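You operate a simulated robot arm through the tools that you are given. There is no shell and no other tool.

Carry out the task below with a simulated robot arm. There is one attempt and no reset: what you move stays moved.

Task
Open the upper drawer of the grey console, put the blue level on the blue-legged table top away in the inside of the upper drawer of the grey console and shut the drawer again. Take the orange level on the blue-legged table top and put it away on the optics bench top. Open the grey drawer of the sample bench, put the pink holder in the inside of the grey drawer of the sample bench, then shut the drawer. Put the carton that says "seals" from the blue-legged table top on the steel work table top and the carton labelled "foil" on the top of the blue cabinet. Take the blue holder from the blue-legged table top and leave it on the sample bench top. Take the folded grey cloth from the top of the dry box and leave it in the green crate. Put the yellow card on the low shelf of the pump cart. Open the narrow drawer of the low rack. The order is free.

The check looks at the end state, three seconds after you hand in, the way a careful person would. Anything else that was tipped, shoved, dropped, spilled or broken makes it a failure. Lids that push on must go on centred and level and be pressed home; caps that screw on are set level and turned clockwise until they are tight. Flat cloth is picked up by pressing the open fingertips on it (5 to 10 N) and closing them slowly along it; thin cloth reads only 2 to 8 mm in the jaws.

Robot
A 6-joint arm with a two-finger gripper on a trunk, on a base that drives. Base frame: it is fixed to the floor where the robot stands at the start and does not move with it; the origin is under the middle of the robot, x ahead of it, y to its left, z up. Lengths are in mm, angles in degrees, forces in N, time in s.
With the tool pointing down near the work surface it reaches from about 300 to 840 mm from the robot's upright axis, wherever it stands. Its first joint turns from -166.0 to 166.0 degrees. Places, roughly: blue carton, brown carton, grey carton, white cart [-1250, 4250, 750]; blue holder [-1250, 4000, 750]; blue level [-1500, 5250, 750]; folded grey cloth (8x6x2 cm) [-1500, 3600, 1300]; green crate (26x17x11 cm) [-1600, 6300, 800]; grey drawer of the sample bench [-1400, 3100, 700]; inside of the grey drawer of the sample bench [-1400, 3100, 600]; inside of the upper drawer of the grey console [700, 0, 600]; low shelf of the pump cart [1000, -600, 300]; narrow drawer of the low rack [1300, 2700, 600]; optics bench top [400, 5000, 800]; orange level (9x3x3 cm) [-1600, 5200, 800]; pink holder [-1500, 4250, 750]; sample bench top [-1500, 2900, 900]; steel work table top [600, 7800, 800]; top of the blue cabinet [-1400, 1500, 900]; upper drawer of the grey console [600, 0, 700]; yellow card [1500, -2500, 750]. Payload 2.45 kg.
The tool frame sits at the grasp point between the pads (the TCP): z along the fingers, y along the line on which they close. The tips reach 20 mm beyond it. The gripper opens to 140 mm. The gripper's body begins 168 mm behind the TCP.
Orientation is that of the tool frame in the base frame, as a unit quaternion [x, y, z, w]. With the fingers straight down and closing along the base's y, the tool's x points along the base's -x, its y along +y and its z along -z.

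Tools
- The arm moves only by the tool send_rows. Its argument "deltas" is a list of rows, each an object (a shift or turn left out is 0, a gripper value left out holds the last) with "rot": the turn, a rotation vector about the tool's x, y, z in degrees, a list of three; "xyz": the shift along the tool's x, y, z in mm, a list of three; "gripper": the finger opening in mm, from 0 to 140. In form: [{"rot": [wx, wy, wz], "xyz": [tx, ty, tz], "gripper": gripper}, ...]. A call has 1 to 20 rows; each row is the pose to reach, as a shift and turn from the pose commanded when the call began, along the tool's axes at that moment. Rows are played at 5 a second. More than 50 mm and 8.6 degrees between two rows, or a gripper value outside its range, and nothing of the call is played. Where a pose cannot be reached the arm comes as near as it can. A force on the tool above 40 N (or 10 N above the force at the start of the call, whichever is more), or a blocked arm, ends the call early, and 0.2 s more pass. The fingers move at their own pace (about 45 mm/s each) and stop on an object; they squeeze with about 27 N. The grip force told is the motor's: it shows also when the fingers shut on nothing. Time passes only in rows, and 0.2 s behind the last, so rows that repeat a pose let the fingers close. The reply holds the time, the measured pose of the TCP, the force on the tool along the base axes, the opening and the grip force, in the units named above and with some noise, with the torque about the TCP (base axes, N m) and any sound that the robot's microphone picked up.
- Cameras (640 x 400 px; columns grow to the right, rows downward): "scene" is now at [62, 122.6, 1901.3]; the picture's right is [-0.31, -0.95, 0.00], its down [-0.89, 0.29, -0.36] and it looks along [0.34, -0.11, -0.93] (base axes); focal length 254 px, centre (320, 200). "wrist" rides on the gripper at [78, 11, -209] in the tool frame; the picture's right is [-0.14, 0.99, 0.00], its down [-0.92, -0.13, -0.37] and it looks along [-0.37, -0.05, 0.93] (tool axes); focal length 280 px, centre (320, 200). There is no depth. A picture from a camera that has moved, and an enlarged one, comes with that camera's place and axes in the base frame and with its lens.
- get_image(camera): a new picture of that camera. The clock stands still meanwhile.
- slide_trunk(by): slides the trunk up (or, below 0, down) by that many mm; the arm and the scene camera ride with it, the base frame stays. It gives what a move gives, with no picture.
- base_move(legs): drives the robot by 1 to 6 legs, each [ahead, left, turn to the left] in mm, mm and degrees, along the robot's own axes; the way and the turn of a leg run together, so that a leg with both is an arc; at most 1500 mm and 180 degrees a leg. The arm and the cameras ride along, it lands a little off, and it stops where it bumps. It gives what a move gives.
- turn_head(pan, tilt): turns the head with the scene camera to pan (to the left, within 143 degrees either way) and tilt (down, from -29 to 69), counted from straight ahead of the robot. It gives what a move gives.
- enlarge(camera, box): a new picture of the part [left, top, right, bottom] of that camera's present view, enlarged. The clock stands still meanwhile.
- close_job(): hands the job in; it is judged then, once.

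Nothing tells you exact positions but the pictures and the camera data. Unless the task says otherwise, let go and move clear before handing in.

The tools are called after "Request:" as name(argument=value, ...) on one line, values as JSON. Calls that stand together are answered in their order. send_rows: Moves the arm, as the interface text tells. Its arguments: {"type":"object","properties":{"deltas":{"type":"array","items":{"type":"object","properties":{"rot":{"type":"array","items":{"type":"number"}},"xyz":{"type":"array","items":{"type":"number"}},"gripper":{"type":"number"}}}}},"required":["deltas"]} The other tools are called the same way: slide_trunk (by) slides the trunk up or down; base_move (legs) drives the base; turn_head (pan, tilt) turns the head that bears the scene camera; get_image (camera) takes a picture; enlarge (camera, box) takes an enlarged picture of a part of a camera's view; close_job () hands the job in.

At the start:

```text
t: 0.0
tcp_pos: [492.8, -188.1, 931.9]
tool_rot: [0.0, 1.0, 0.0, 0.0]
contact_force: [0.2, -0.6, 0.4]
wrist_torque: [-0.02, -0.04, -0.02]
finger_gap: 139.6
finger_force: 0.1
trunk travel left (down, up): [-175.0, 55.0]
robot x, y, heading: [3.6, -2.0, 0.0]
head pan, tilt: [-17.8, 68.8]
```

scene: 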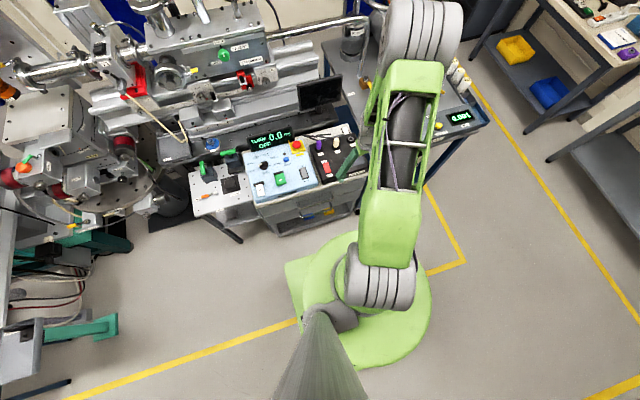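
wrist: 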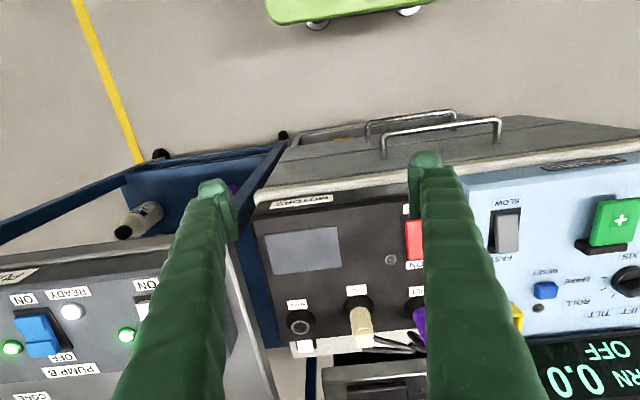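

I see the grey console ahead with two drawer handles on its front face, and the pump cart to its right. I will look around with the head before moving.

Request:
turn_head(pan=0, tilt=35)

Request:
get_image(camera="scene")

Request:
turn_head(pan=70, tilt=25)

Request:
get_image(camera="scene")

Request:
turn_head(pan=130, tilt=25)

Request:
get_image(camera="scene")

Request:
turn_head(pan=-70, tilt=25)

Request:
get_image(camera="scene")

Request:
turn_head(pan=-140, tilt=25)

Request:
get_image(camera="scene")

```text
t: 1.0
tcp_pos: [492.1, -187.3, 932.5]
tool_rot: [0.0, 1.0, 0.0, -0.001]
contact_force: [0.6, 0.4, 0.0]
wrist_torque: [0.02, -0.02, -0.02]
finger_gap: 140.0
finger_force: 0.1
trunk travel left (down, up): [-175.0, 55.0]
robot x, y, heading: [1.8, -2.3, 0.2]
head pan, tilt: [0.0, 35.0]
```

```text
taken
camera scene: at [96.9, 139.7, 1944.9], right [0.0, -1.0, 0.0], down [-0.57, 0.0, -0.82], along [0.82, 0.0, -0.57], focal length 254 px, centre (320, 200)
```

scene: 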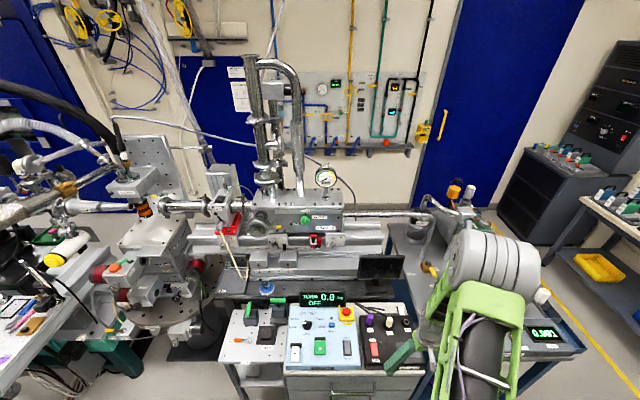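

```text
t: 2.4
tcp_pos: [493.4, -188.4, 932.2]
tool_rot: [-0.001, 1.0, 0.0, 0.0]
contact_force: [-0.1, -0.2, 0.4]
wrist_torque: [0.0, -0.01, 0.02]
finger_gap: 139.9
finger_force: 0.1
trunk travel left (down, up): [-175.0, 55.0]
robot x, y, heading: [1.3, 2.1, 0.2]
head pan, tilt: [70.0, 25.0]
```

```text
taken
camera scene: at [40.4, 226.3, 1960.7], right [0.94, -0.34, 0.0], down [-0.14, -0.4, -0.91], along [0.31, 0.85, -0.42], focal length 254 px, centre (320, 200)
```

scene: 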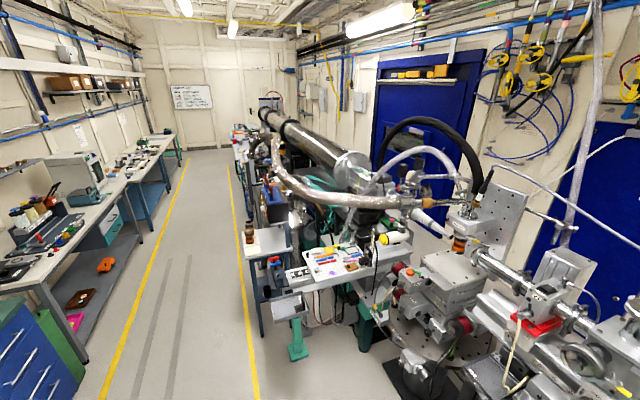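

```text
t: 3.7
tcp_pos: [492.5, -187.6, 932.8]
tool_rot: [0.0, 1.0, 0.0, 0.0]
contact_force: [-0.3, 0.8, 0.1]
wrist_torque: [0.06, -0.02, -0.01]
finger_gap: 140.0
finger_force: 0.0
trunk travel left (down, up): [-175.0, 55.0]
robot x, y, heading: [-3.0, -1.6, -0.1]
head pan, tilt: [130.0, 25.0]
```

```text
taken
camera scene: at [-50.4, 210.3, 1960.7], right [0.77, 0.64, 0.0], down [0.27, -0.32, -0.91], along [-0.58, 0.69, -0.42], focal length 254 px, centre (320, 200)
```

scene: 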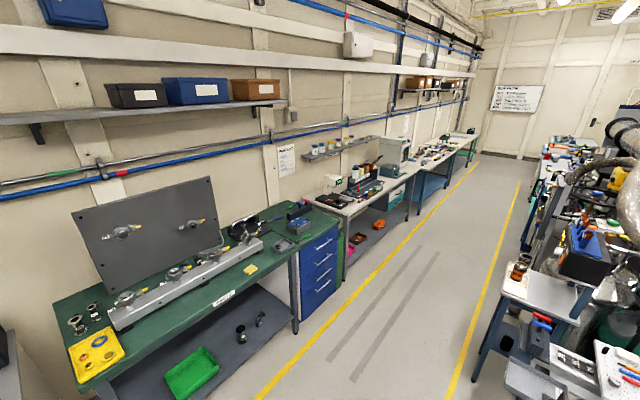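

```text
t: 6.6
tcp_pos: [493.6, -187.5, 931.6]
tool_rot: [0.0, 1.0, 0.0, 0.0]
contact_force: [0.6, 0.5, 0.1]
wrist_torque: [0.0, 0.02, 0.03]
finger_gap: 140.3
finger_force: 0.1
trunk travel left (down, up): [-175.0, 55.0]
robot x, y, heading: [-0.6, 2.0, -0.0]
head pan, tilt: [-70.0, 25.0]
```

```text
taken
camera scene: at [40.3, 53.1, 1960.7], right [-0.94, -0.34, 0.0], down [-0.14, 0.4, -0.91], along [0.31, -0.85, -0.42], focal length 254 px, centre (320, 200)
```

scene: 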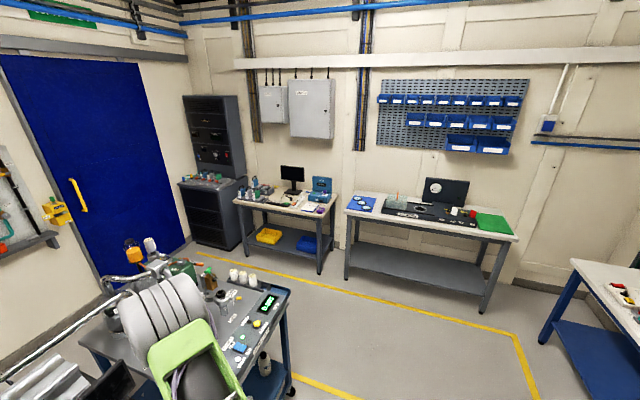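

```text
t: 8.0
tcp_pos: [494.1, -188.7, 932.6]
tool_rot: [0.0, 1.0, 0.0, 0.0]
contact_force: [0.3, 0.1, 0.4]
wrist_torque: [-0.02, 0.0, -0.02]
finger_gap: 139.7
finger_force: 0.0
trunk travel left (down, up): [-175.0, 55.0]
robot x, y, heading: [2.2, 1.3, -0.0]
head pan, tilt: [-140.0, 25.0]
```

```text
taken
camera scene: at [-61.7, 80.4, 1960.7], right [-0.64, 0.77, 0.0], down [0.32, 0.27, -0.91], along [-0.69, -0.58, -0.42], focal length 254 px, centre (320, 200)
```

scene: 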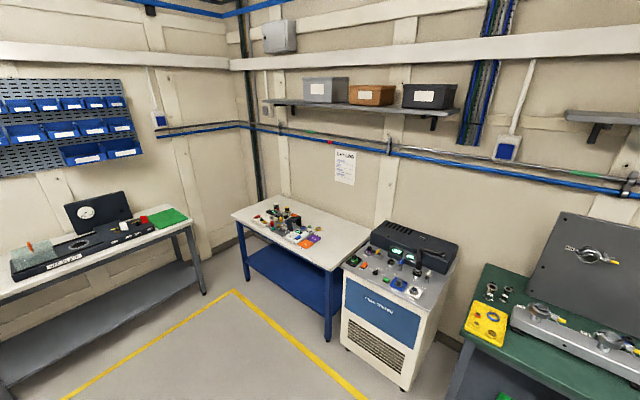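

I see the left wall benches, blue cabinet, sample bench, dry box and further tables; the console drawers are right ahead. I will look more closely at the console front and zoom in.

Request:
turn_head(pan=0, tilt=60)

Request:
get_image(camera="scene")

Request:
enlarge(camera="scene", box=[220, 120, 440, 260])

Request:
enlarge(camera="wrist", box=[240, 60, 640, 310])

```text
t: 10.3
tcp_pos: [493.7, -188.5, 932.2]
tool_rot: [0.001, 1.0, 0.0, 0.0]
contact_force: [0.5, 0.4, 0.1]
wrist_torque: [-0.01, -0.01, 0.03]
finger_gap: 140.2
finger_force: 0.1
trunk travel left (down, up): [-175.0, 55.0]
robot x, y, heading: [0.8, -2.5, 0.0]
head pan, tilt: [0.0, 60.0]
```

```text
taken
camera scene: at [75.5, 139.7, 1910.7], right [0.0, -1.0, 0.0], down [-0.87, 0.0, -0.5], along [0.5, 0.0, -0.87], focal length 254 px, centre (320, 200)
```

scene: 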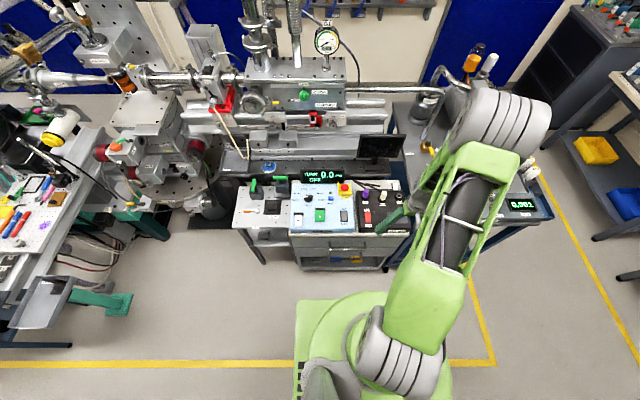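

```text
2.86 times, centred on (330, 190) of scene
camera zoom: at [75.5, 139.7, 1910.7], right [0.0, -1.0, 0.0], down [-0.87, 0.0, -0.5], along [0.5, 0.0, -0.87], focal length 726 px, centre (291, 229)
```

zoom: 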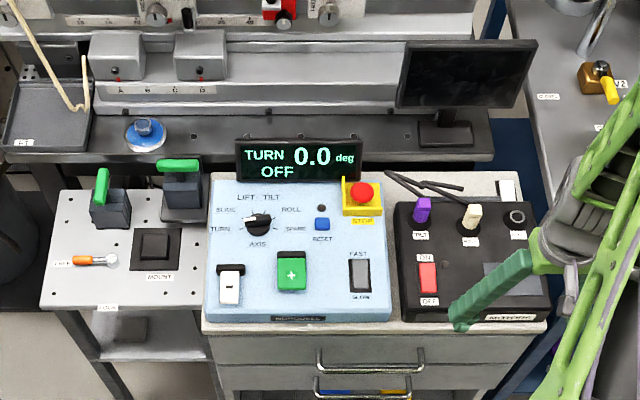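

```text
1.60 times, centred on (440, 185) of wrist
camera zoom: at [414.0, -177.4, 1141.4], right [0.14, 0.99, 0.0], down [0.92, -0.13, 0.37], along [0.37, -0.05, -0.93], focal length 449 px, centre (128, 224)
```

zoom: 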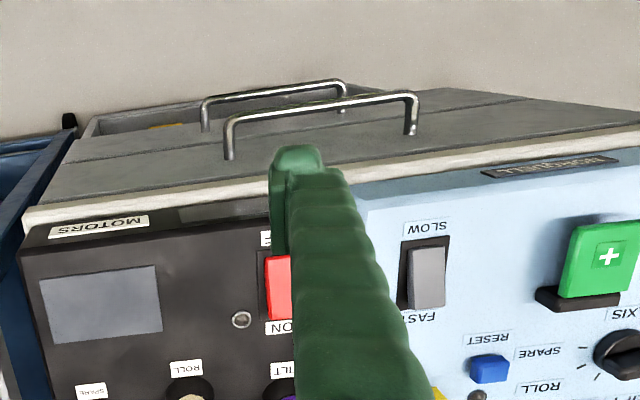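

The upper drawer's handle bar looks to lie at about x 500, z 685, y from -90 to 93. I'll back the base up and turn the tool to point horizontally at the handle.

Request:
base_move(legs=[[-300, 0, 0]])

Request:
send_rows(deltas=[{"rot": [-4.95, -4.95, 4.95], "xyz": [0, 10, 10], "gripper": 60}, {"rot": [-9.9, -9.9, 9.9], "xyz": [0, 20, 20]}, {"rot": [-14.85, -14.85, 14.85], "xyz": [0, 30, 30]}, {"rot": [-19.8, -19.8, 19.8], "xyz": [0, 45, 40]}, {"rot": [-24.75, -24.75, 24.75], "xyz": [0, 60, 50]}, {"rot": [-29.7, -29.7, 29.7], "xyz": [-10, 75, 65]}, {"rot": [-34.65, -34.65, 34.65], "xyz": [-20, 90, 80]}, {"rot": [-39.6, -39.6, 39.6], "xyz": [-30, 105, 95]}, {"rot": [-44.55, -44.55, 44.55], "xyz": [-40, 120, 110]}, {"rot": [-49.5, -49.5, 49.5], "xyz": [-50, 135, 130]}, {"rot": [-54.45, -54.45, 54.45], "xyz": [-60, 150, 150]}, {"rot": [-59.4, -59.4, 59.4], "xyz": [-70, 165, 170]}, {"rot": [-64.35, -64.35, 64.35], "xyz": [-80, 180, 190]}, {"rot": [-69.28, -69.28, 69.28], "xyz": [-90, 190, 210]}])

Request:
get_image(camera="scene")

Request:
get_image(camera="wrist")

```text
t: 12.3
tcp_pos: [195.9, -189.3, 932.1]
tool_rot: [0.001, 1.0, 0.0, 0.0]
contact_force: [-0.2, 0.7, 0.1]
wrist_torque: [-0.01, -0.05, 0.0]
finger_gap: 139.9
finger_force: 0.1
trunk travel left (down, up): [-175.0, 55.0]
robot x, y, heading: [-293.0, 2.4, -0.3]
head pan, tilt: [0.0, 60.0]
```

```text
t: 15.3
tcp_pos: [299.5, -41.1, 768.9]
tool_rot: [0.498, 0.509, 0.502, 0.491]
contact_force: [-0.2, 0.5, -0.1]
wrist_torque: [0.06, -0.01, -0.02]
finger_gap: 59.9
finger_force: 0.1
out of reach, approached as far as the arm can: row 13, 14
trunk travel left (down, up): [-175.0, 55.0]
robot x, y, heading: [-299.8, -1.7, -0.1]
head pan, tilt: [0.0, 60.0]
```

```text
taken
camera scene: at [-220.1, 139.4, 1910.7], right [0.0, -1.0, 0.0], down [-0.87, 0.0, -0.5], along [0.5, 0.0, -0.87], focal length 254 px, centre (320, 200)
```

scene: 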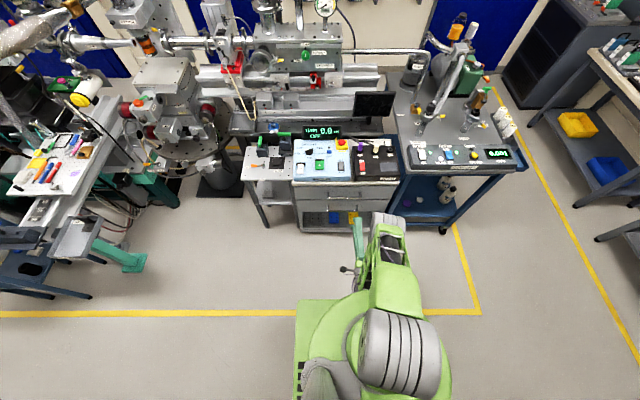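

```text
taken
camera wrist: at [87.4, 32.6, 783.2], right [0.02, -0.14, 0.99], down [-0.35, -0.93, -0.13], along [0.94, -0.34, -0.06], focal length 280 px, centre (320, 200)
```

wrist: 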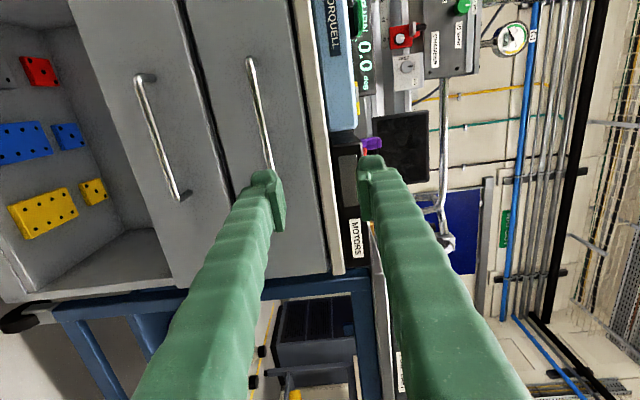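

The tool is horizontal now and the upper handle sits at about z 690 in the wrist view. I'll lower the trunk so the fingers get level with the bar.

Request:
slide_trunk(by=-100)

Request:
send_rows(deltas=[{"xyz": [0, 0, 0]}, {"xyz": [0, 0, 0]}])

```text
t: 16.6
tcp_pos: [298.9, -40.6, 669.7]
tool_rot: [0.498, 0.509, 0.502, 0.49]
contact_force: [0.1, 0.0, -0.5]
wrist_torque: [-0.01, -0.03, 0.03]
finger_gap: 60.0
finger_force: 0.1
trunk travel left (down, up): [-75.0, 155.0]
robot x, y, heading: [-296.5, -3.5, -0.1]
head pan, tilt: [0.0, 60.0]
```

```text
t: 17.2
tcp_pos: [299.1, -40.9, 668.9]
tool_rot: [0.497, 0.509, 0.503, 0.491]
contact_force: [-0.3, 0.1, -0.3]
wrist_torque: [0.03, 0.01, 0.01]
finger_gap: 60.2
finger_force: 0.2
trunk travel left (down, up): [-75.0, 155.0]
robot x, y, heading: [-295.5, -0.2, -0.2]
head pan, tilt: [0.0, 60.0]
```

I'll move toward the handle, stopping short of it to check alignment.

Request:
send_rows(deltas=[{"xyz": [20, 10, 20]}, {"xyz": [40, 18, 50]}, {"xyz": [40, 19, 90]}, {"xyz": [40, 19, 125]}])

Request:
get_image(camera="wrist")

Request:
get_image(camera="scene")

```text
t: 18.2
tcp_pos: [413.2, -44.8, 686.6]
tool_rot: [0.485, 0.521, 0.514, 0.479]
contact_force: [0.2, 0.5, -0.3]
wrist_torque: [0.01, 0.0, -0.03]
finger_gap: 60.1
finger_force: 0.2
out of reach, approached as far as the arm can: row 1, 2, 3, 4
trunk travel left (down, up): [-75.0, 155.0]
robot x, y, heading: [-296.7, -0.5, -0.0]
head pan, tilt: [0.0, 60.0]
```

```text
taken
camera wrist: at [198.5, 19.1, 700.9], right [0.02, -0.14, 0.99], down [-0.31, -0.94, -0.12], along [0.95, -0.3, -0.06], focal length 280 px, centre (320, 200)
```

wrist: 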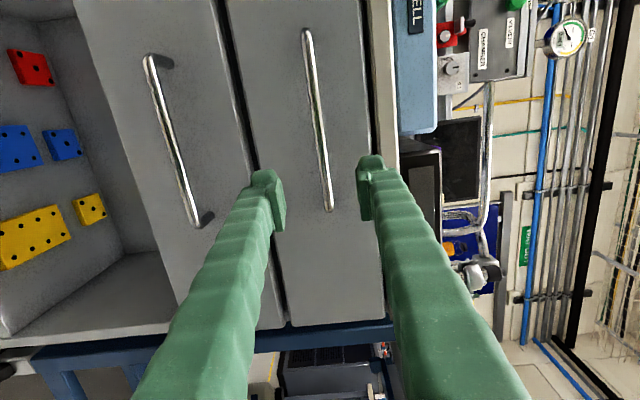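

```text
taken
camera scene: at [-219.9, 140.5, 1810.6], right [0.0, -1.0, 0.0], down [-0.87, 0.0, -0.5], along [0.5, 0.0, -0.87], focal length 254 px, centre (320, 200)
```

scene: 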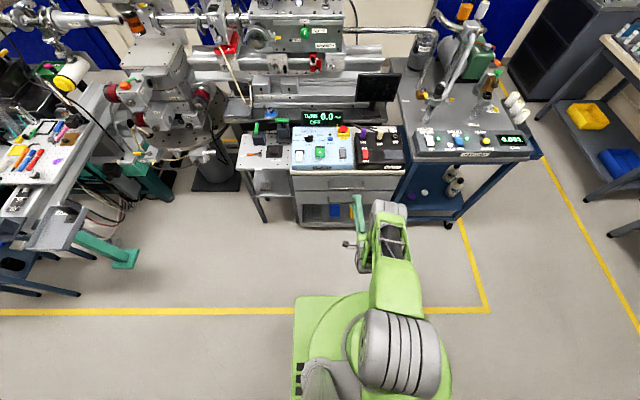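

The bar lies between the fingers in height (z about 690), and the fingers are at y -45, inside the handle's span. I'll drive the base forward to put the bar between the fingers.

Request:
base_move(legs=[[84, 0, 0]])

Request:
get_image(camera="wrist")

```text
t: 19.3
tcp_pos: [495.5, -44.8, 687.1]
tool_rot: [0.486, 0.52, 0.513, 0.48]
contact_force: [0.4, -0.1, -0.1]
wrist_torque: [-0.03, -0.03, 0.0]
finger_gap: 60.3
finger_force: 0.0
trunk travel left (down, up): [-75.0, 155.0]
robot x, y, heading: [-214.4, 1.2, -0.1]
head pan, tilt: [0.0, 60.0]
```

```text
taken
camera wrist: at [281.3, 18.5, 700.8], right [0.02, -0.14, 0.99], down [-0.31, -0.94, -0.12], along [0.95, -0.3, -0.06], focal length 280 px, centre (320, 200)
```

wrist: 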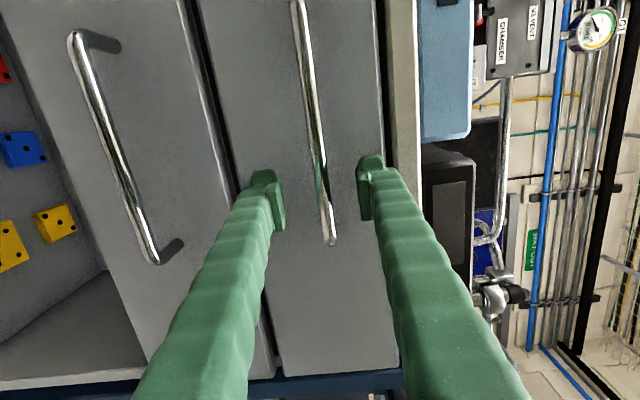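

The bar is between the fingers. I'll close the gripper on it.

Request:
send_rows(deltas=[{"gripper": 0}, {"gripper": 0}, {"gripper": 0}, {"gripper": 0}, {"gripper": 0}])

Request:
get_image(camera="wrist")

```text
t: 20.5
tcp_pos: [496.6, -44.4, 688.5]
tool_rot: [0.484, 0.519, 0.515, 0.481]
contact_force: [-0.9, 1.5, 19.4]
wrist_torque: [0.09, -0.03, -0.01]
finger_gap: 7.1
finger_force: 35.6
trunk travel left (down, up): [-75.0, 155.0]
robot x, y, heading: [-211.0, -0.5, -0.2]
head pan, tilt: [0.0, 60.0]
```

```text
taken
camera wrist: at [281.5, 18.5, 702.6], right [0.02, -0.14, 0.99], down [-0.3, -0.94, -0.13], along [0.95, -0.3, -0.06], focal length 280 px, centre (320, 200)
```

wrist: 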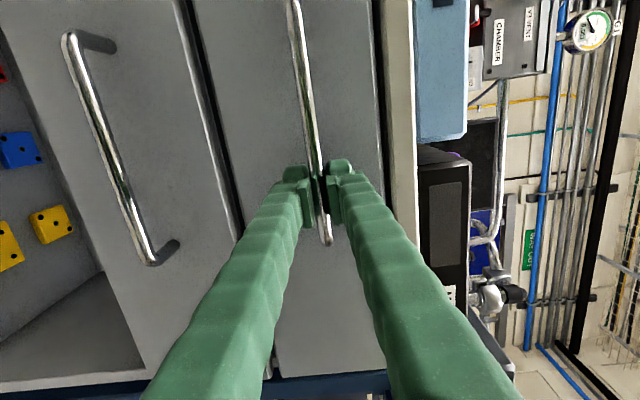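

Gripped on the bar (7 mm). Now I'll raise slightly to relieve the load and pull the drawer out.

Request:
send_rows(deltas=[{"xyz": [0, 2, 0], "gripper": 0}, {"xyz": [0, 2, -10]}, {"xyz": [0, 2, -25]}, {"xyz": [0, 2, -45]}, {"xyz": [0, 2, -65]}, {"xyz": [0, 2, -85]}])

Request:
get_image(camera="wrist")

```text
t: 21.9
tcp_pos: [410.0, -46.2, 689.7]
tool_rot: [0.484, 0.523, 0.515, 0.476]
contact_force: [-2.6, 35.4, 13.2]
wrist_torque: [-0.08, 0.02, -0.02]
finger_gap: 7.5
finger_force: 36.0
trunk travel left (down, up): [-75.0, 155.0]
robot x, y, heading: [-214.6, 3.4, -0.1]
head pan, tilt: [0.0, 60.0]
```

```text
taken
camera wrist: at [194.4, 16.0, 704.4], right [0.03, -0.14, 0.99], down [-0.3, -0.95, -0.12], along [0.95, -0.29, -0.07], focal length 280 px, centre (320, 200)
```

wrist: 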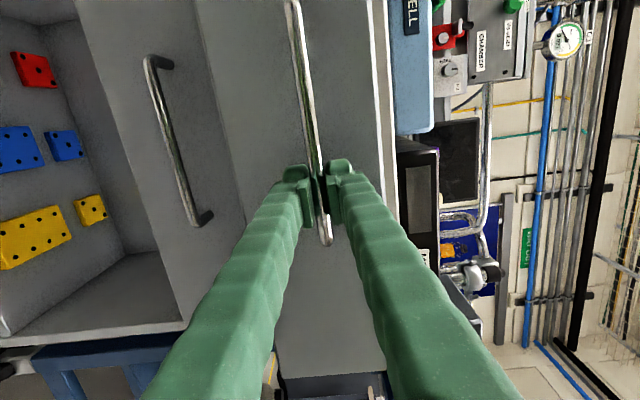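

The drawer is coming out. I'll relieve the sideways load and then back the base up to pull it further.

Request:
send_rows(deltas=[{"xyz": [5, 0, 0]}, {"xyz": [5, -1, -15]}, {"xyz": [7, -1, -35]}])

Request:
base_move(legs=[[-120, 0, 0]])

Request:
get_image(camera="wrist")

Request:
get_image(camera="scene")

```text
t: 22.7
tcp_pos: [374.7, -46.0, 690.3]
tool_rot: [0.486, 0.521, 0.514, 0.478]
contact_force: [-2.1, 19.8, 9.2]
wrist_torque: [0.1, 0.03, 0.11]
finger_gap: 7.1
finger_force: 36.0
trunk travel left (down, up): [-75.0, 155.0]
robot x, y, heading: [-212.1, -3.2, -0.2]
head pan, tilt: [0.0, 60.0]
```

```text
t: 23.9
tcp_pos: [256.9, -46.3, 690.0]
tool_rot: [0.486, 0.52, 0.513, 0.48]
contact_force: [-1.3, 6.2, 2.9]
wrist_torque: [0.03, -0.01, 0.08]
finger_gap: 7.3
finger_force: 34.9
trunk travel left (down, up): [-75.0, 155.0]
robot x, y, heading: [-330.5, 2.3, -0.1]
head pan, tilt: [0.0, 60.0]
```

```text
taken
camera wrist: at [42.3, 16.8, 704.2], right [0.02, -0.14, 0.99], down [-0.31, -0.94, -0.12], along [0.95, -0.3, -0.06], focal length 280 px, centre (320, 200)
```

wrist: 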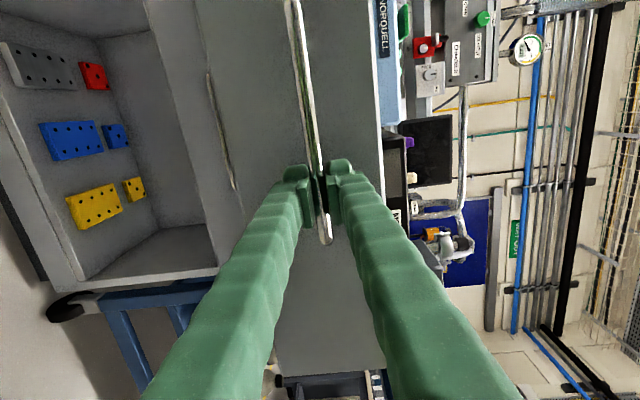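

```text
taken
camera scene: at [-256.6, 140.3, 1810.6], right [0.0, -1.0, 0.0], down [-0.87, 0.0, -0.5], along [0.5, 0.0, -0.87], focal length 254 px, centre (320, 200)
```

scene: 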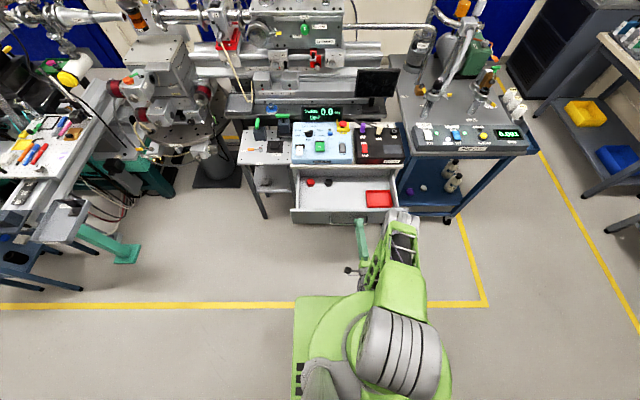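

The drawer is open about 240 mm with a red tray front-right and free space in the middle. I'll let go, back away, raise the trunk and turn the tool down again for travel.

Request:
send_rows(deltas=[{"gripper": 60}, {"gripper": 60}, {"gripper": 60}, {"gripper": 60}])

Request:
base_move(legs=[[-200, 0, 0]])

Request:
slide_trunk(by=100)

Request:
send_rows(deltas=[{"rot": [5.04, 4.71, -4.76], "xyz": [-10, 10, -7]}, {"rot": [10.07, 9.41, -9.53], "xyz": [-20, 20, -14]}, {"rot": [15.11, 14.12, -14.29], "xyz": [-30, 30, -20]}, {"rot": [20.14, 18.83, -19.06], "xyz": [-40, 40, -27]}, {"rot": [25.18, 23.54, -23.82], "xyz": [-50, 50, -34]}, {"rot": [30.21, 28.24, -28.59], "xyz": [-60, 60, -40]}, {"rot": [35.25, 32.95, -33.35], "xyz": [-70, 70, -47]}, {"rot": [40.29, 37.66, -38.11], "xyz": [-80, 80, -54]}, {"rot": [45.32, 42.36, -42.88], "xyz": [-90, 90, -60]}, {"rot": [50.36, 47.07, -47.64], "xyz": [-100, 100, -67]}, {"rot": [55.39, 51.78, -52.41], "xyz": [-110, 110, -74]}, {"rot": [60.43, 56.49, -57.17], "xyz": [-120, 120, -80]}, {"rot": [65.46, 61.19, -61.94], "xyz": [-130, 130, -87]}, {"rot": [70.5, 65.9, -66.7], "xyz": [-142, 142, -94]}])

Request:
get_image(camera="scene")

```text
t: 24.9
tcp_pos: [257.7, -47.4, 689.5]
tool_rot: [0.486, 0.522, 0.513, 0.478]
contact_force: [-0.2, 0.8, -0.8]
wrist_torque: [0.01, 0.01, 0.0]
finger_gap: 60.1
finger_force: 0.1
trunk travel left (down, up): [-75.0, 155.0]
robot x, y, heading: [-332.2, -2.4, -0.1]
head pan, tilt: [0.0, 60.0]
```

```text
t: 26.5
tcp_pos: [56.6, -46.1, 689.6]
tool_rot: [0.485, 0.521, 0.514, 0.479]
contact_force: [0.1, -0.7, -0.1]
wrist_torque: [-0.01, 0.03, 0.02]
finger_gap: 60.1
finger_force: 0.0
trunk travel left (down, up): [-75.0, 155.0]
robot x, y, heading: [-528.6, -2.9, -0.2]
head pan, tilt: [0.0, 60.0]
```

```text
t: 27.9
tcp_pos: [56.8, -45.7, 788.8]
tool_rot: [0.485, 0.522, 0.513, 0.478]
contact_force: [0.8, 0.1, -0.1]
wrist_torque: [0.01, 0.05, 0.01]
finger_gap: 60.1
finger_force: 0.1
trunk travel left (down, up): [-175.0, 55.0]
robot x, y, heading: [-531.4, -4.0, 0.0]
head pan, tilt: [0.0, 60.0]
```

```text
t: 30.9
tcp_pos: [-24.2, -193.7, 932.6]
tool_rot: [0.004, 1.0, 0.001, -0.001]
contact_force: [0.0, 0.0, -1.4]
wrist_torque: [0.09, -0.06, 0.02]
finger_gap: 60.3
finger_force: 0.0
trunk travel left (down, up): [-175.0, 55.0]
robot x, y, heading: [-530.2, -0.3, -0.1]
head pan, tilt: [0.0, 60.0]
```

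```text
taken
camera scene: at [-456.3, 140.6, 1910.6], right [0.0, -1.0, 0.0], down [-0.87, 0.0, -0.5], along [0.5, 0.0, -0.87], focal length 254 px, centre (320, 200)
```

scene: 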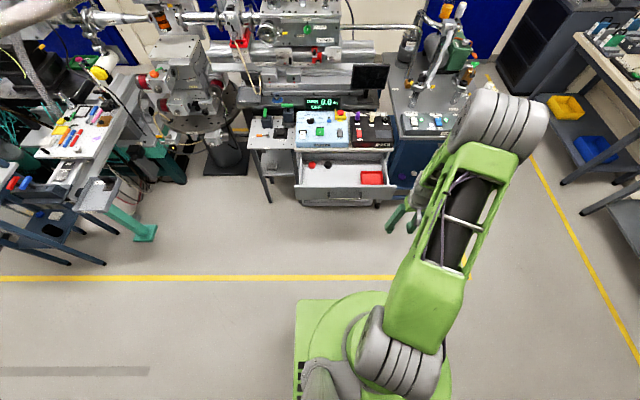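

The console drawer stands open. Now I drive toward the desk on the right wall where the yellow card should be, stopping midway to look.

Request:
base_move(legs=[[0, -1350, 0], [0, 0, -90], [0, 1100, 0]])

Request:
turn_head(pan=30, tilt=35)

Request:
get_image(camera="scene")

Request:
turn_head(pan=100, tilt=45)

Request:
get_image(camera="scene")

```text
t: 56.2
tcp_pos: [342.4, -1884.9, 931.9]
tool_rot: [0.717, 0.697, 0.0, 0.0]
contact_force: [0.1, 0.2, 0.0]
wrist_torque: [-0.01, -0.01, 0.02]
finger_gap: 60.2
finger_force: 0.2
trunk travel left (down, up): [-175.0, 55.0]
robot x, y, heading: [558.0, -1385.7, -91.8]
head pan, tilt: [0.0, 60.0]
```

```text
t: 57.2
tcp_pos: [343.0, -1884.7, 932.0]
tool_rot: [0.717, 0.697, 0.001, -0.001]
contact_force: [-0.4, 0.5, 0.0]
wrist_torque: [-0.02, 0.02, -0.01]
finger_gap: 60.2
finger_force: 0.0
trunk travel left (down, up): [-175.0, 55.0]
robot x, y, heading: [552.0, -1381.4, -91.4]
head pan, tilt: [30.0, 35.0]
```

```text
taken
camera scene: at [733.3, -1475.8, 1944.9], right [-0.88, -0.47, 0.0], down [-0.27, 0.51, -0.82], along [0.39, -0.72, -0.57], focal length 254 px, centre (320, 200)
```

scene: 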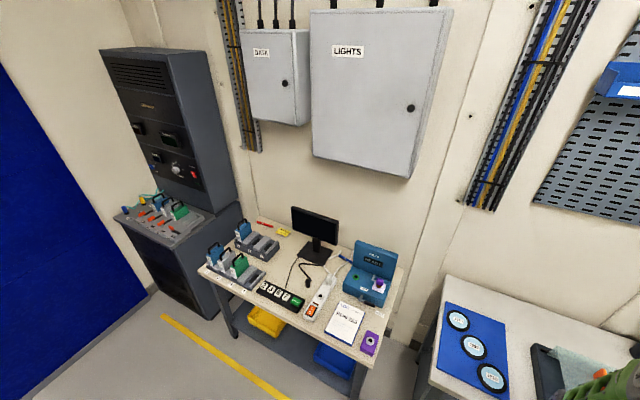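

```text
t: 58.6
tcp_pos: [343.4, -1885.3, 933.3]
tool_rot: [0.716, 0.698, 0.0, 0.0]
contact_force: [1.0, 0.1, 0.8]
wrist_torque: [0.01, 0.0, 0.0]
finger_gap: 60.3
finger_force: 0.0
trunk travel left (down, up): [-175.0, 55.0]
robot x, y, heading: [552.4, -1382.0, -91.8]
head pan, tilt: [100.0, 45.0]
```

```text
taken
camera scene: at [772.1, -1386.6, 1930.1], right [0.14, -0.99, 0.0], down [-0.7, -0.1, -0.71], along [0.7, 0.1, -0.71], focal length 254 px, centre (320, 200)
```

scene: 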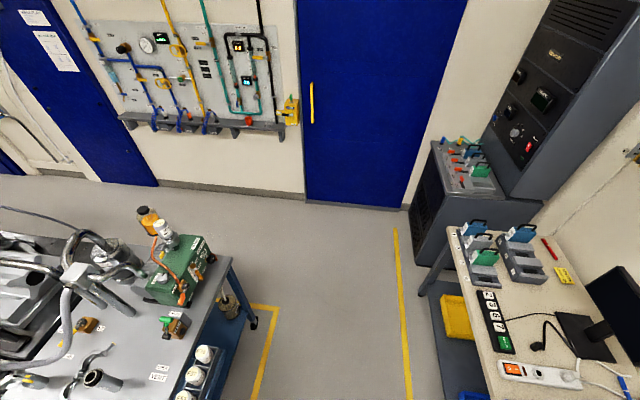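

I see a desk with card racks, a monitor and a small yellow item near its back left. I'll enlarge to identify the yellow card.

Request:
enlarge(camera="scene", box=[440, 200, 640, 325])

Request:
turn_head(pan=45, tilt=45)

Request:
enlarge(camera="scene", box=[240, 140, 440, 265])

Request:
get_image(camera="scene")

```text
3.20 times, centred on (540, 262) of scene
camera zoom: at [772.1, -1386.6, 1930.1], right [0.14, -0.99, 0.0], down [-0.7, -0.1, -0.71], along [0.7, 0.1, -0.71], focal length 813 px, centre (-384, 0)
```

zoom: 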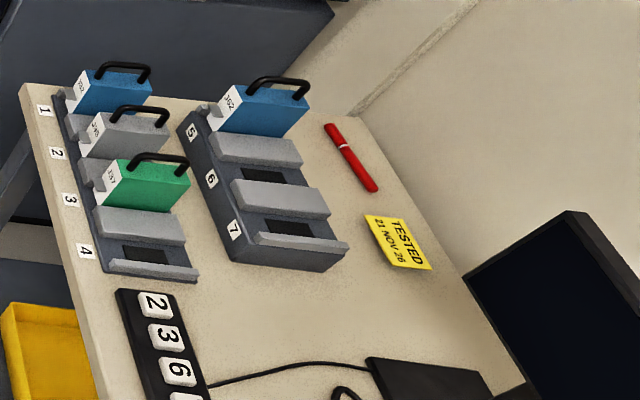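

```text
t: 59.8
tcp_pos: [341.5, -1886.1, 932.4]
tool_rot: [0.716, 0.698, 0.001, -0.001]
contact_force: [-0.4, 0.0, -0.3]
wrist_torque: [-0.02, -0.01, 0.02]
finger_gap: 60.7
finger_force: 0.1
trunk travel left (down, up): [-175.0, 55.0]
robot x, y, heading: [554.1, -1382.3, -91.8]
head pan, tilt: [45.0, 45.0]
```

```text
3.20 times, centred on (340, 202) of scene
camera zoom: at [747.4, -1457.3, 1930.1], right [-0.73, -0.69, 0.0], down [-0.48, 0.51, -0.71], along [0.48, -0.51, -0.71], focal length 813 px, centre (256, 192)
```

zoom: 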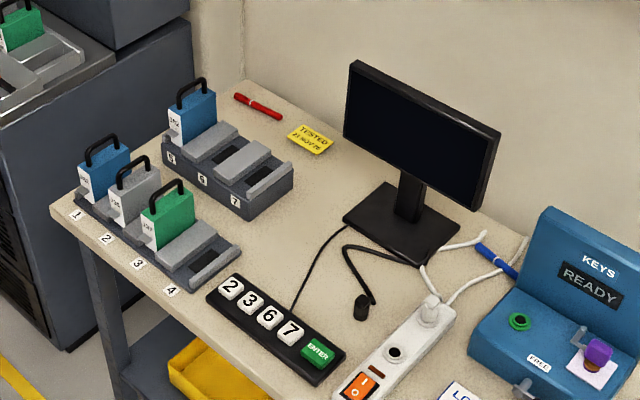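

```text
taken
camera scene: at [747.4, -1457.3, 1930.1], right [-0.73, -0.69, 0.0], down [-0.48, 0.51, -0.71], along [0.48, -0.51, -0.71], focal length 254 px, centre (320, 200)
```

scene: 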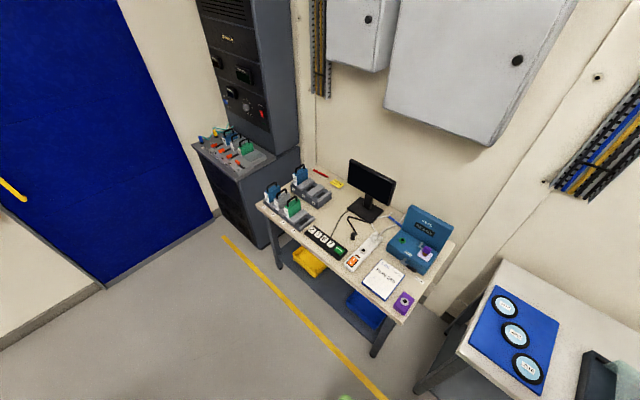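

The yellow "TESTED" card lies flat at about [1545, -2477], roughly 95 mm along x and 52 mm along y, near the wall between a card rack and the monitor. I'll drive over to face it.

Request:
base_move(legs=[[0, 0, 1.8], [0, 980, 0]])

Request:
turn_head(pan=0, tilt=60)

Request:
get_image(camera="scene")

```text
t: 69.2
tcp_pos: [1344.4, -1886.8, 932.9]
tool_rot: [0.703, 0.712, 0.001, -0.001]
contact_force: [-1.0, -0.7, 0.4]
wrist_torque: [-0.01, -0.01, 0.03]
finger_gap: 60.3
finger_force: 0.1
trunk travel left (down, up): [-175.0, 55.0]
robot x, y, heading: [1535.2, -1377.0, -89.4]
head pan, tilt: [45.0, 45.0]
```

```text
t: 70.3
tcp_pos: [1345.0, -1887.1, 932.7]
tool_rot: [0.702, 0.712, 0.001, -0.001]
contact_force: [0.1, 0.8, -0.7]
wrist_torque: [-0.02, 0.01, 0.01]
finger_gap: 60.0
finger_force: 0.0
trunk travel left (down, up): [-175.0, 55.0]
robot x, y, heading: [1534.0, -1375.4, -89.2]
head pan, tilt: [0.0, 60.0]
```

```text
taken
camera scene: at [1673.7, -1453.4, 1910.7], right [-1.0, -0.01, 0.0], down [-0.01, 0.87, -0.5], along [0.01, -0.5, -0.87], focal length 254 px, centre (320, 200)
```

scene: 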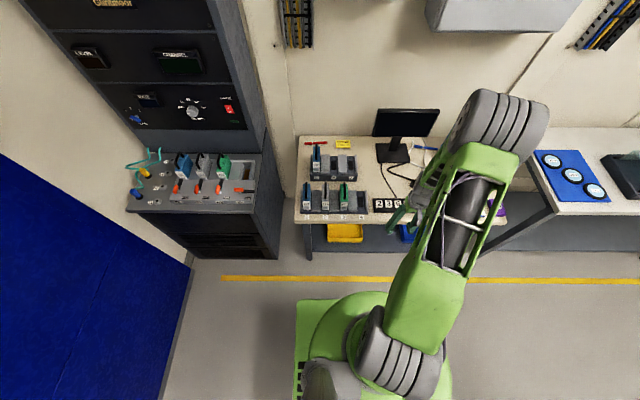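

The card is confirmed at about [1555, -2480], with a low rack (to z about 840) in front of it. I'll spin the wrist by 180° so the camera rides above, and centre the arm before tilting the tool.

Request:
send_rows(deltas=[{"rot": [0, 0, 8.5], "xyz": [0, 10, -10], "gripper": 138}, {"rot": [0, 0, 17], "xyz": [0, 20, -20]}, {"rot": [0, 0, 25.5], "xyz": [0, 30, -30]}, {"rot": [0, 0, 34], "xyz": [0, 40, -40]}, {"rot": [0, 0, 42.5], "xyz": [0, 50, -50]}, {"rot": [0, 0, 51], "xyz": [0, 60, -60]}, {"rot": [0, 0, 59.5], "xyz": [0, 70, -70]}, {"rot": [0, 0, 68], "xyz": [0, 80, -80]}, {"rot": [0, 0, 76.5], "xyz": [0, 90, -80]}, {"rot": [0, 0, 85], "xyz": [0, 100, -80]}, {"rot": [0, 0, 93.5], "xyz": [0, 110, -80]}, {"rot": [0, 0, 102], "xyz": [0, 120, -80]}, {"rot": [0, 0, 110.5], "xyz": [0, 130, -80]}, {"rot": [0, 0, 119], "xyz": [0, 140, -80]}, {"rot": [0, 0, 127.5], "xyz": [0, 150, -80]}, {"rot": [0, 0, 136], "xyz": [0, 160, -80]}, {"rot": [0, 0, 144.5], "xyz": [0, 170, -80]}, {"rot": [0, 0, 153], "xyz": [0, 180, -80]}, {"rot": [0, 0, 161.5], "xyz": [0, 190, -80]}, {"rot": [0, 0, 170], "xyz": [0, 200, -80]}])

Request:
get_image(camera="wrist")

```text
t: 74.5
tcp_pos: [1545.1, -1884.9, 1012.2]
tool_rot: [0.77, -0.638, 0.0, -0.001]
contact_force: [0.9, -0.1, -0.1]
wrist_torque: [0.02, -0.01, -0.01]
finger_gap: 138.2
finger_force: 0.0
trunk travel left (down, up): [-175.0, 55.0]
robot x, y, heading: [1533.8, -1379.7, -89.3]
head pan, tilt: [0.0, 60.0]
```

```text
taken
camera wrist: at [1547.5, -1963.7, 1221.7], right [-1.0, -0.05, 0.0], down [-0.05, 0.93, 0.37], along [-0.02, 0.37, -0.93], focal length 280 px, centre (320, 200)
```

wrist: 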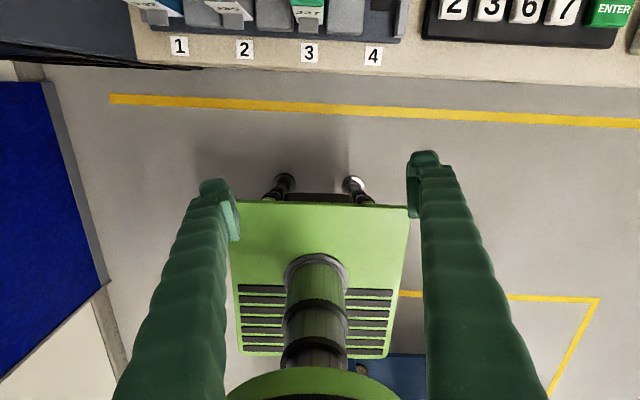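

The wrist view shows my own base and the desk front. I'll tilt the tool 45° forward and then roll up to the desk.

Request:
send_rows(deltas=[{"rot": [-0.7, 7.48, 1.68], "xyz": [0, 0, -5]}, {"rot": [-1.4, 14.97, 3.37], "xyz": [0, 0, -10]}, {"rot": [-2.1, 22.45, 5.05], "xyz": [0, 0, -15]}, {"rot": [-2.8, 29.9, 6.73], "xyz": [0, 0, -20]}, {"rot": [-3.5, 37.4, 8.4], "xyz": [0, 0, -25]}, {"rot": [-4.2, 44.9, 10.1], "xyz": [0, 0, -30]}])

Request:
base_move(legs=[[265, 0, -0.7]])

Request:
get_image(camera="wrist")

Request:
get_image(camera="scene")

```text
t: 75.9
tcp_pos: [1543.4, -1958.3, 1051.4]
tool_rot: [0.677, -0.641, 0.223, 0.285]
contact_force: [-0.2, -1.5, -0.2]
wrist_torque: [0.0, -0.03, 0.02]
finger_gap: 137.8
finger_force: 0.0
out of reach, approached as far as the arm can: row 3, 4, 5, 6
trunk travel left (down, up): [-175.0, 55.0]
robot x, y, heading: [1534.6, -1377.7, -89.1]
head pan, tilt: [0.0, 60.0]
```

```text
t: 77.8
tcp_pos: [1538.1, -2224.4, 1051.6]
tool_rot: [0.673, -0.646, 0.22, 0.285]
contact_force: [-0.3, -1.3, -0.4]
wrist_torque: [0.01, 0.03, -0.01]
finger_gap: 138.0
finger_force: 0.0
trunk travel left (down, up): [-175.0, 55.0]
robot x, y, heading: [1536.2, -1643.6, -90.2]
head pan, tilt: [0.0, 60.0]
```

```text
taken
camera wrist: at [1546.7, -2143.2, 1259.5], right [-1.0, 0.1, 0.01], down [0.09, 0.93, -0.35], along [-0.04, -0.35, -0.94], focal length 280 px, centre (320, 200)
```

wrist: 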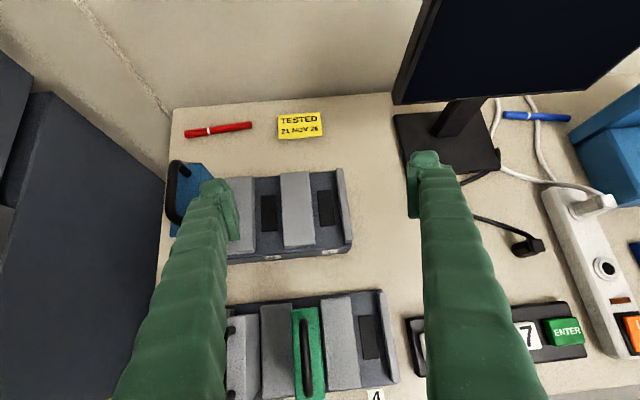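

```text
taken
camera scene: at [1673.8, -1721.6, 1910.6], right [-1.0, 0.0, 0.0], down [0.0, 0.87, -0.5], along [0.0, -0.5, -0.87], focal length 254 px, centre (320, 200)
```

scene: 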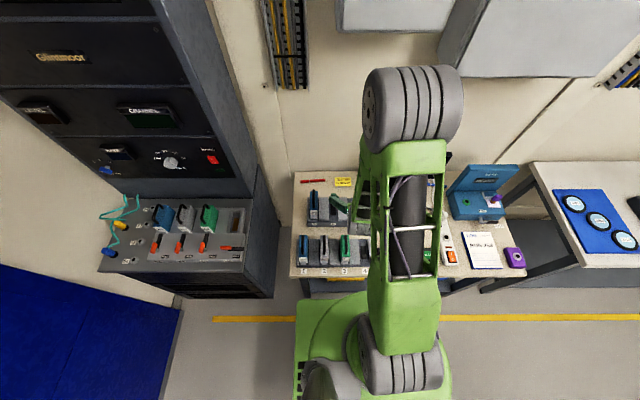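

The card is in the wrist view. I'll zoom in to see its thickness and exact edges.

Request:
enlarge(camera="wrist", box=[240, 80, 368, 160])

Request:
turn_head(pan=30, tilt=35)

Request:
get_image(camera="scene")

```text
5.00 times, centred on (304, 120) of wrist
camera zoom: at [1546.7, -2143.2, 1259.5], right [-1.0, 0.1, 0.01], down [0.09, 0.93, -0.35], along [-0.04, -0.35, -0.94], focal length 1402 px, centre (400, 600)
```

zoom: 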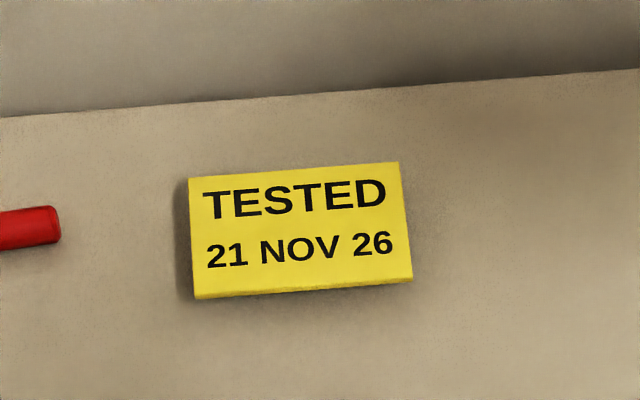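

```text
t: 78.7
tcp_pos: [1538.4, -2224.1, 1050.3]
tool_rot: [0.674, -0.645, 0.221, 0.284]
contact_force: [-0.8, -0.1, -0.2]
wrist_torque: [-0.04, -0.01, -0.01]
finger_gap: 138.1
finger_force: 0.1
trunk travel left (down, up): [-175.0, 55.0]
robot x, y, heading: [1536.1, -1643.0, -90.1]
head pan, tilt: [30.0, 35.0]
```

```text
taken
camera scene: at [1717.8, -1729.8, 1944.9], right [-0.87, -0.5, 0.0], down [-0.29, 0.5, -0.82], along [0.41, -0.71, -0.57], focal length 254 px, centre (320, 200)
```

scene: 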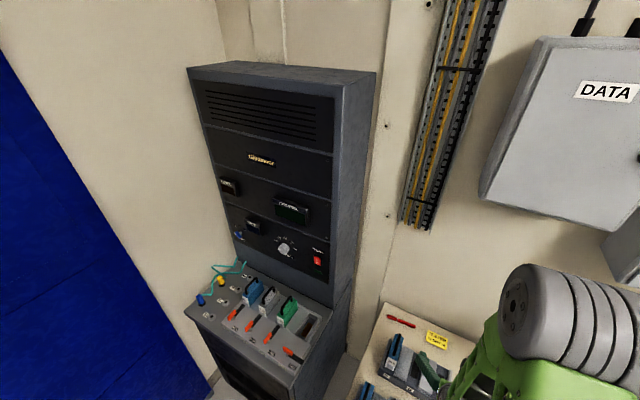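

The card is about 86 mm long and a few mm thick, squared with the desk. I'll level the tool's roll and move it to just above the card with a 112 mm opening.

Request:
send_rows(deltas=[{"rot": [0.65, 0.5, 0.7], "xyz": [10.2, -4.5, 42.5], "gripper": 112}, {"rot": [1.3, 1.0, 1.4], "xyz": [20.4, -9, 85]}, {"rot": [1.9, 1.5, 2.0], "xyz": [30.6, -13.6, 127.5]}, {"rot": [2.5, 2.1, 2.7], "xyz": [40.9, -18.1, 170]}, {"rot": [3.2, 2.6, 3.4], "xyz": [51.1, -22.7, 212.6]}, {"rot": [3.8, 3.1, 4.1], "xyz": [61.3, -27.2, 255.1]}])

Request:
get_image(camera="wrist")

Request:
turn_head(pan=0, tilt=50)

Request:
get_image(camera="scene")

```text
t: 80.1
tcp_pos: [1560.6, -2449.7, 905.0]
tool_rot: [0.657, -0.652, 0.248, 0.285]
contact_force: [-1.0, 0.5, 0.4]
wrist_torque: [0.01, 0.03, 0.0]
finger_gap: 112.1
finger_force: 0.1
out of reach, approached as far as the arm can: row 1, 2, 3, 4, 5, 6
trunk travel left (down, up): [-175.0, 55.0]
robot x, y, heading: [1538.0, -1644.5, -90.1]
head pan, tilt: [30.0, 35.0]
```

```text
taken
camera wrist: at [1561.5, -2359.5, 1109.5], right [-0.99, 0.11, -0.04], down [0.12, 0.91, -0.39], along [0.0, -0.39, -0.92], focal length 280 px, centre (320, 200)
```

wrist: 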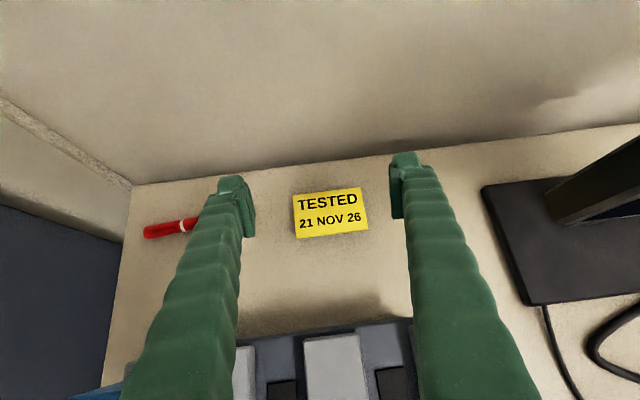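

```text
t: 81.1
tcp_pos: [1561.1, -2448.3, 906.0]
tool_rot: [0.657, -0.652, 0.248, 0.286]
contact_force: [0.2, -0.2, 0.1]
wrist_torque: [0.0, 0.01, 0.0]
finger_gap: 111.8
finger_force: 0.1
trunk travel left (down, up): [-175.0, 55.0]
robot x, y, heading: [1534.8, -1643.2, -89.9]
head pan, tilt: [0.0, 50.0]
```

```text
taken
camera scene: at [1673.9, -1730.5, 1923.3], right [-1.0, 0.0, 0.0], down [0.0, 0.77, -0.64], along [0.0, -0.64, -0.77], focal length 254 px, centre (320, 200)
```

scene: 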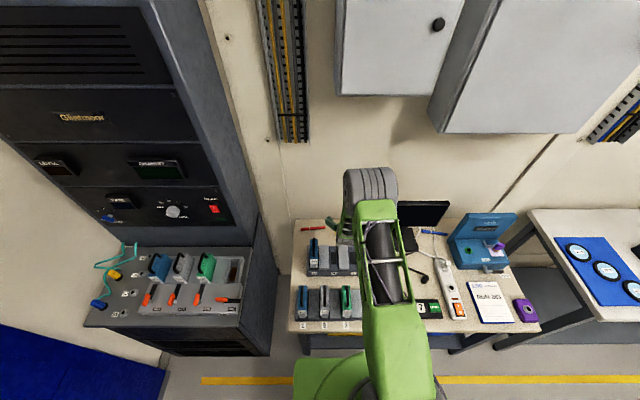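

The arm is near the card with a small remaining roll. I'll correct it and come down to about 30 mm above grasp height.

Request:
send_rows(deltas=[{"rot": [1.3, 0, 0.7], "xyz": [-11.7, 3.1, 34.2]}, {"rot": [2.65, 0, 1.5], "xyz": [-23.4, 6.2, 68.5]}, {"rot": [2.65, 0, 1.5], "xyz": [-23.4, 6.2, 68.5]}])

Request:
get_image(camera="wrist")

```text
t: 81.9
tcp_pos: [1561.1, -2488.2, 840.3]
tool_rot: [0.656, -0.656, 0.248, 0.28]
contact_force: [0.2, -0.2, -0.2]
wrist_torque: [0.01, 0.01, 0.02]
finger_gap: 111.7
finger_force: 0.1
out of reach, approached as far as the arm can: row 1, 2, 3
trunk travel left (down, up): [-175.0, 55.0]
robot x, y, heading: [1533.3, -1640.6, -90.3]
head pan, tilt: [0.0, 50.0]
```

```text
taken
camera wrist: at [1558.6, -2399.6, 1046.2], right [-0.99, 0.11, -0.05], down [0.13, 0.92, -0.38], along [0.01, -0.38, -0.92], focal length 280 px, centre (320, 200)
```

wrist: 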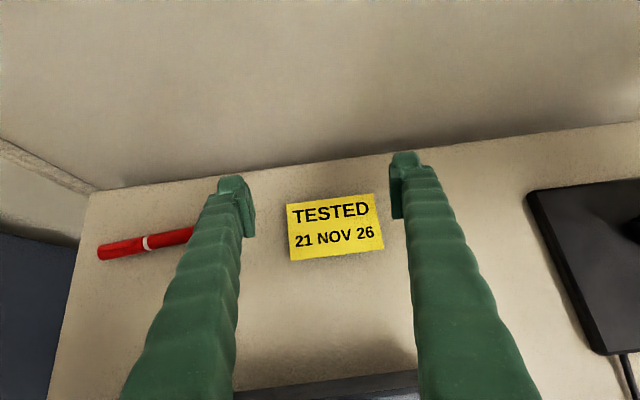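

The arm seems to run into a wrist limit, leaving a 2.4° roll. I'll back off along the tool, shift the base left about 120 mm to relieve the wrist, and come back.

Request:
send_rows(deltas=[{"xyz": [0, 0, -45]}, {"xyz": [0, 0, -90]}, {"xyz": [0, 0, -135]}, {"xyz": [10, 0, -175]}])

Request:
base_move(legs=[[0, 130, 0]])

Request:
get_image(camera="scene")

```text
t: 82.9
tcp_pos: [1569.1, -2384.0, 981.5]
tool_rot: [0.659, -0.654, 0.241, 0.282]
contact_force: [-0.1, 0.4, -0.5]
wrist_torque: [-0.04, 0.01, -0.01]
finger_gap: 111.7
finger_force: 0.1
out of reach, approached as far as the arm can: row 1, 2, 3, 4
trunk travel left (down, up): [-175.0, 55.0]
robot x, y, heading: [1535.7, -1644.8, -90.1]
head pan, tilt: [0.0, 50.0]
```

```text
t: 84.7
tcp_pos: [1699.6, -2385.5, 980.3]
tool_rot: [0.66, -0.653, 0.242, 0.281]
contact_force: [-1.0, -0.1, -1.7]
wrist_torque: [0.0, -0.01, 0.0]
finger_gap: 112.0
finger_force: 0.2
trunk travel left (down, up): [-175.0, 55.0]
robot x, y, heading: [1664.2, -1643.3, -90.1]
head pan, tilt: [0.0, 50.0]
```

```text
taken
camera scene: at [1803.6, -1730.6, 1923.2], right [-1.0, 0.0, 0.0], down [0.0, 0.77, -0.64], along [0.0, -0.64, -0.77], focal length 254 px, centre (320, 200)
```

scene: 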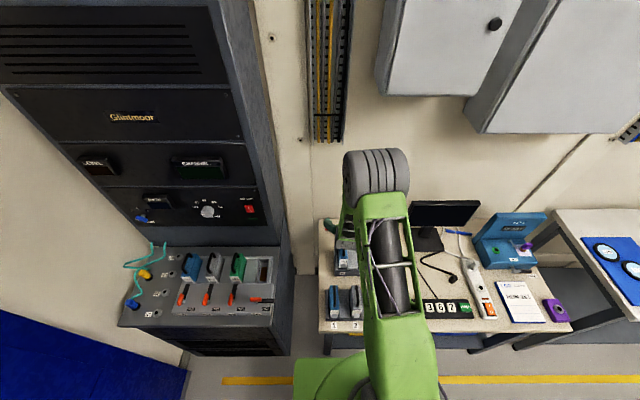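

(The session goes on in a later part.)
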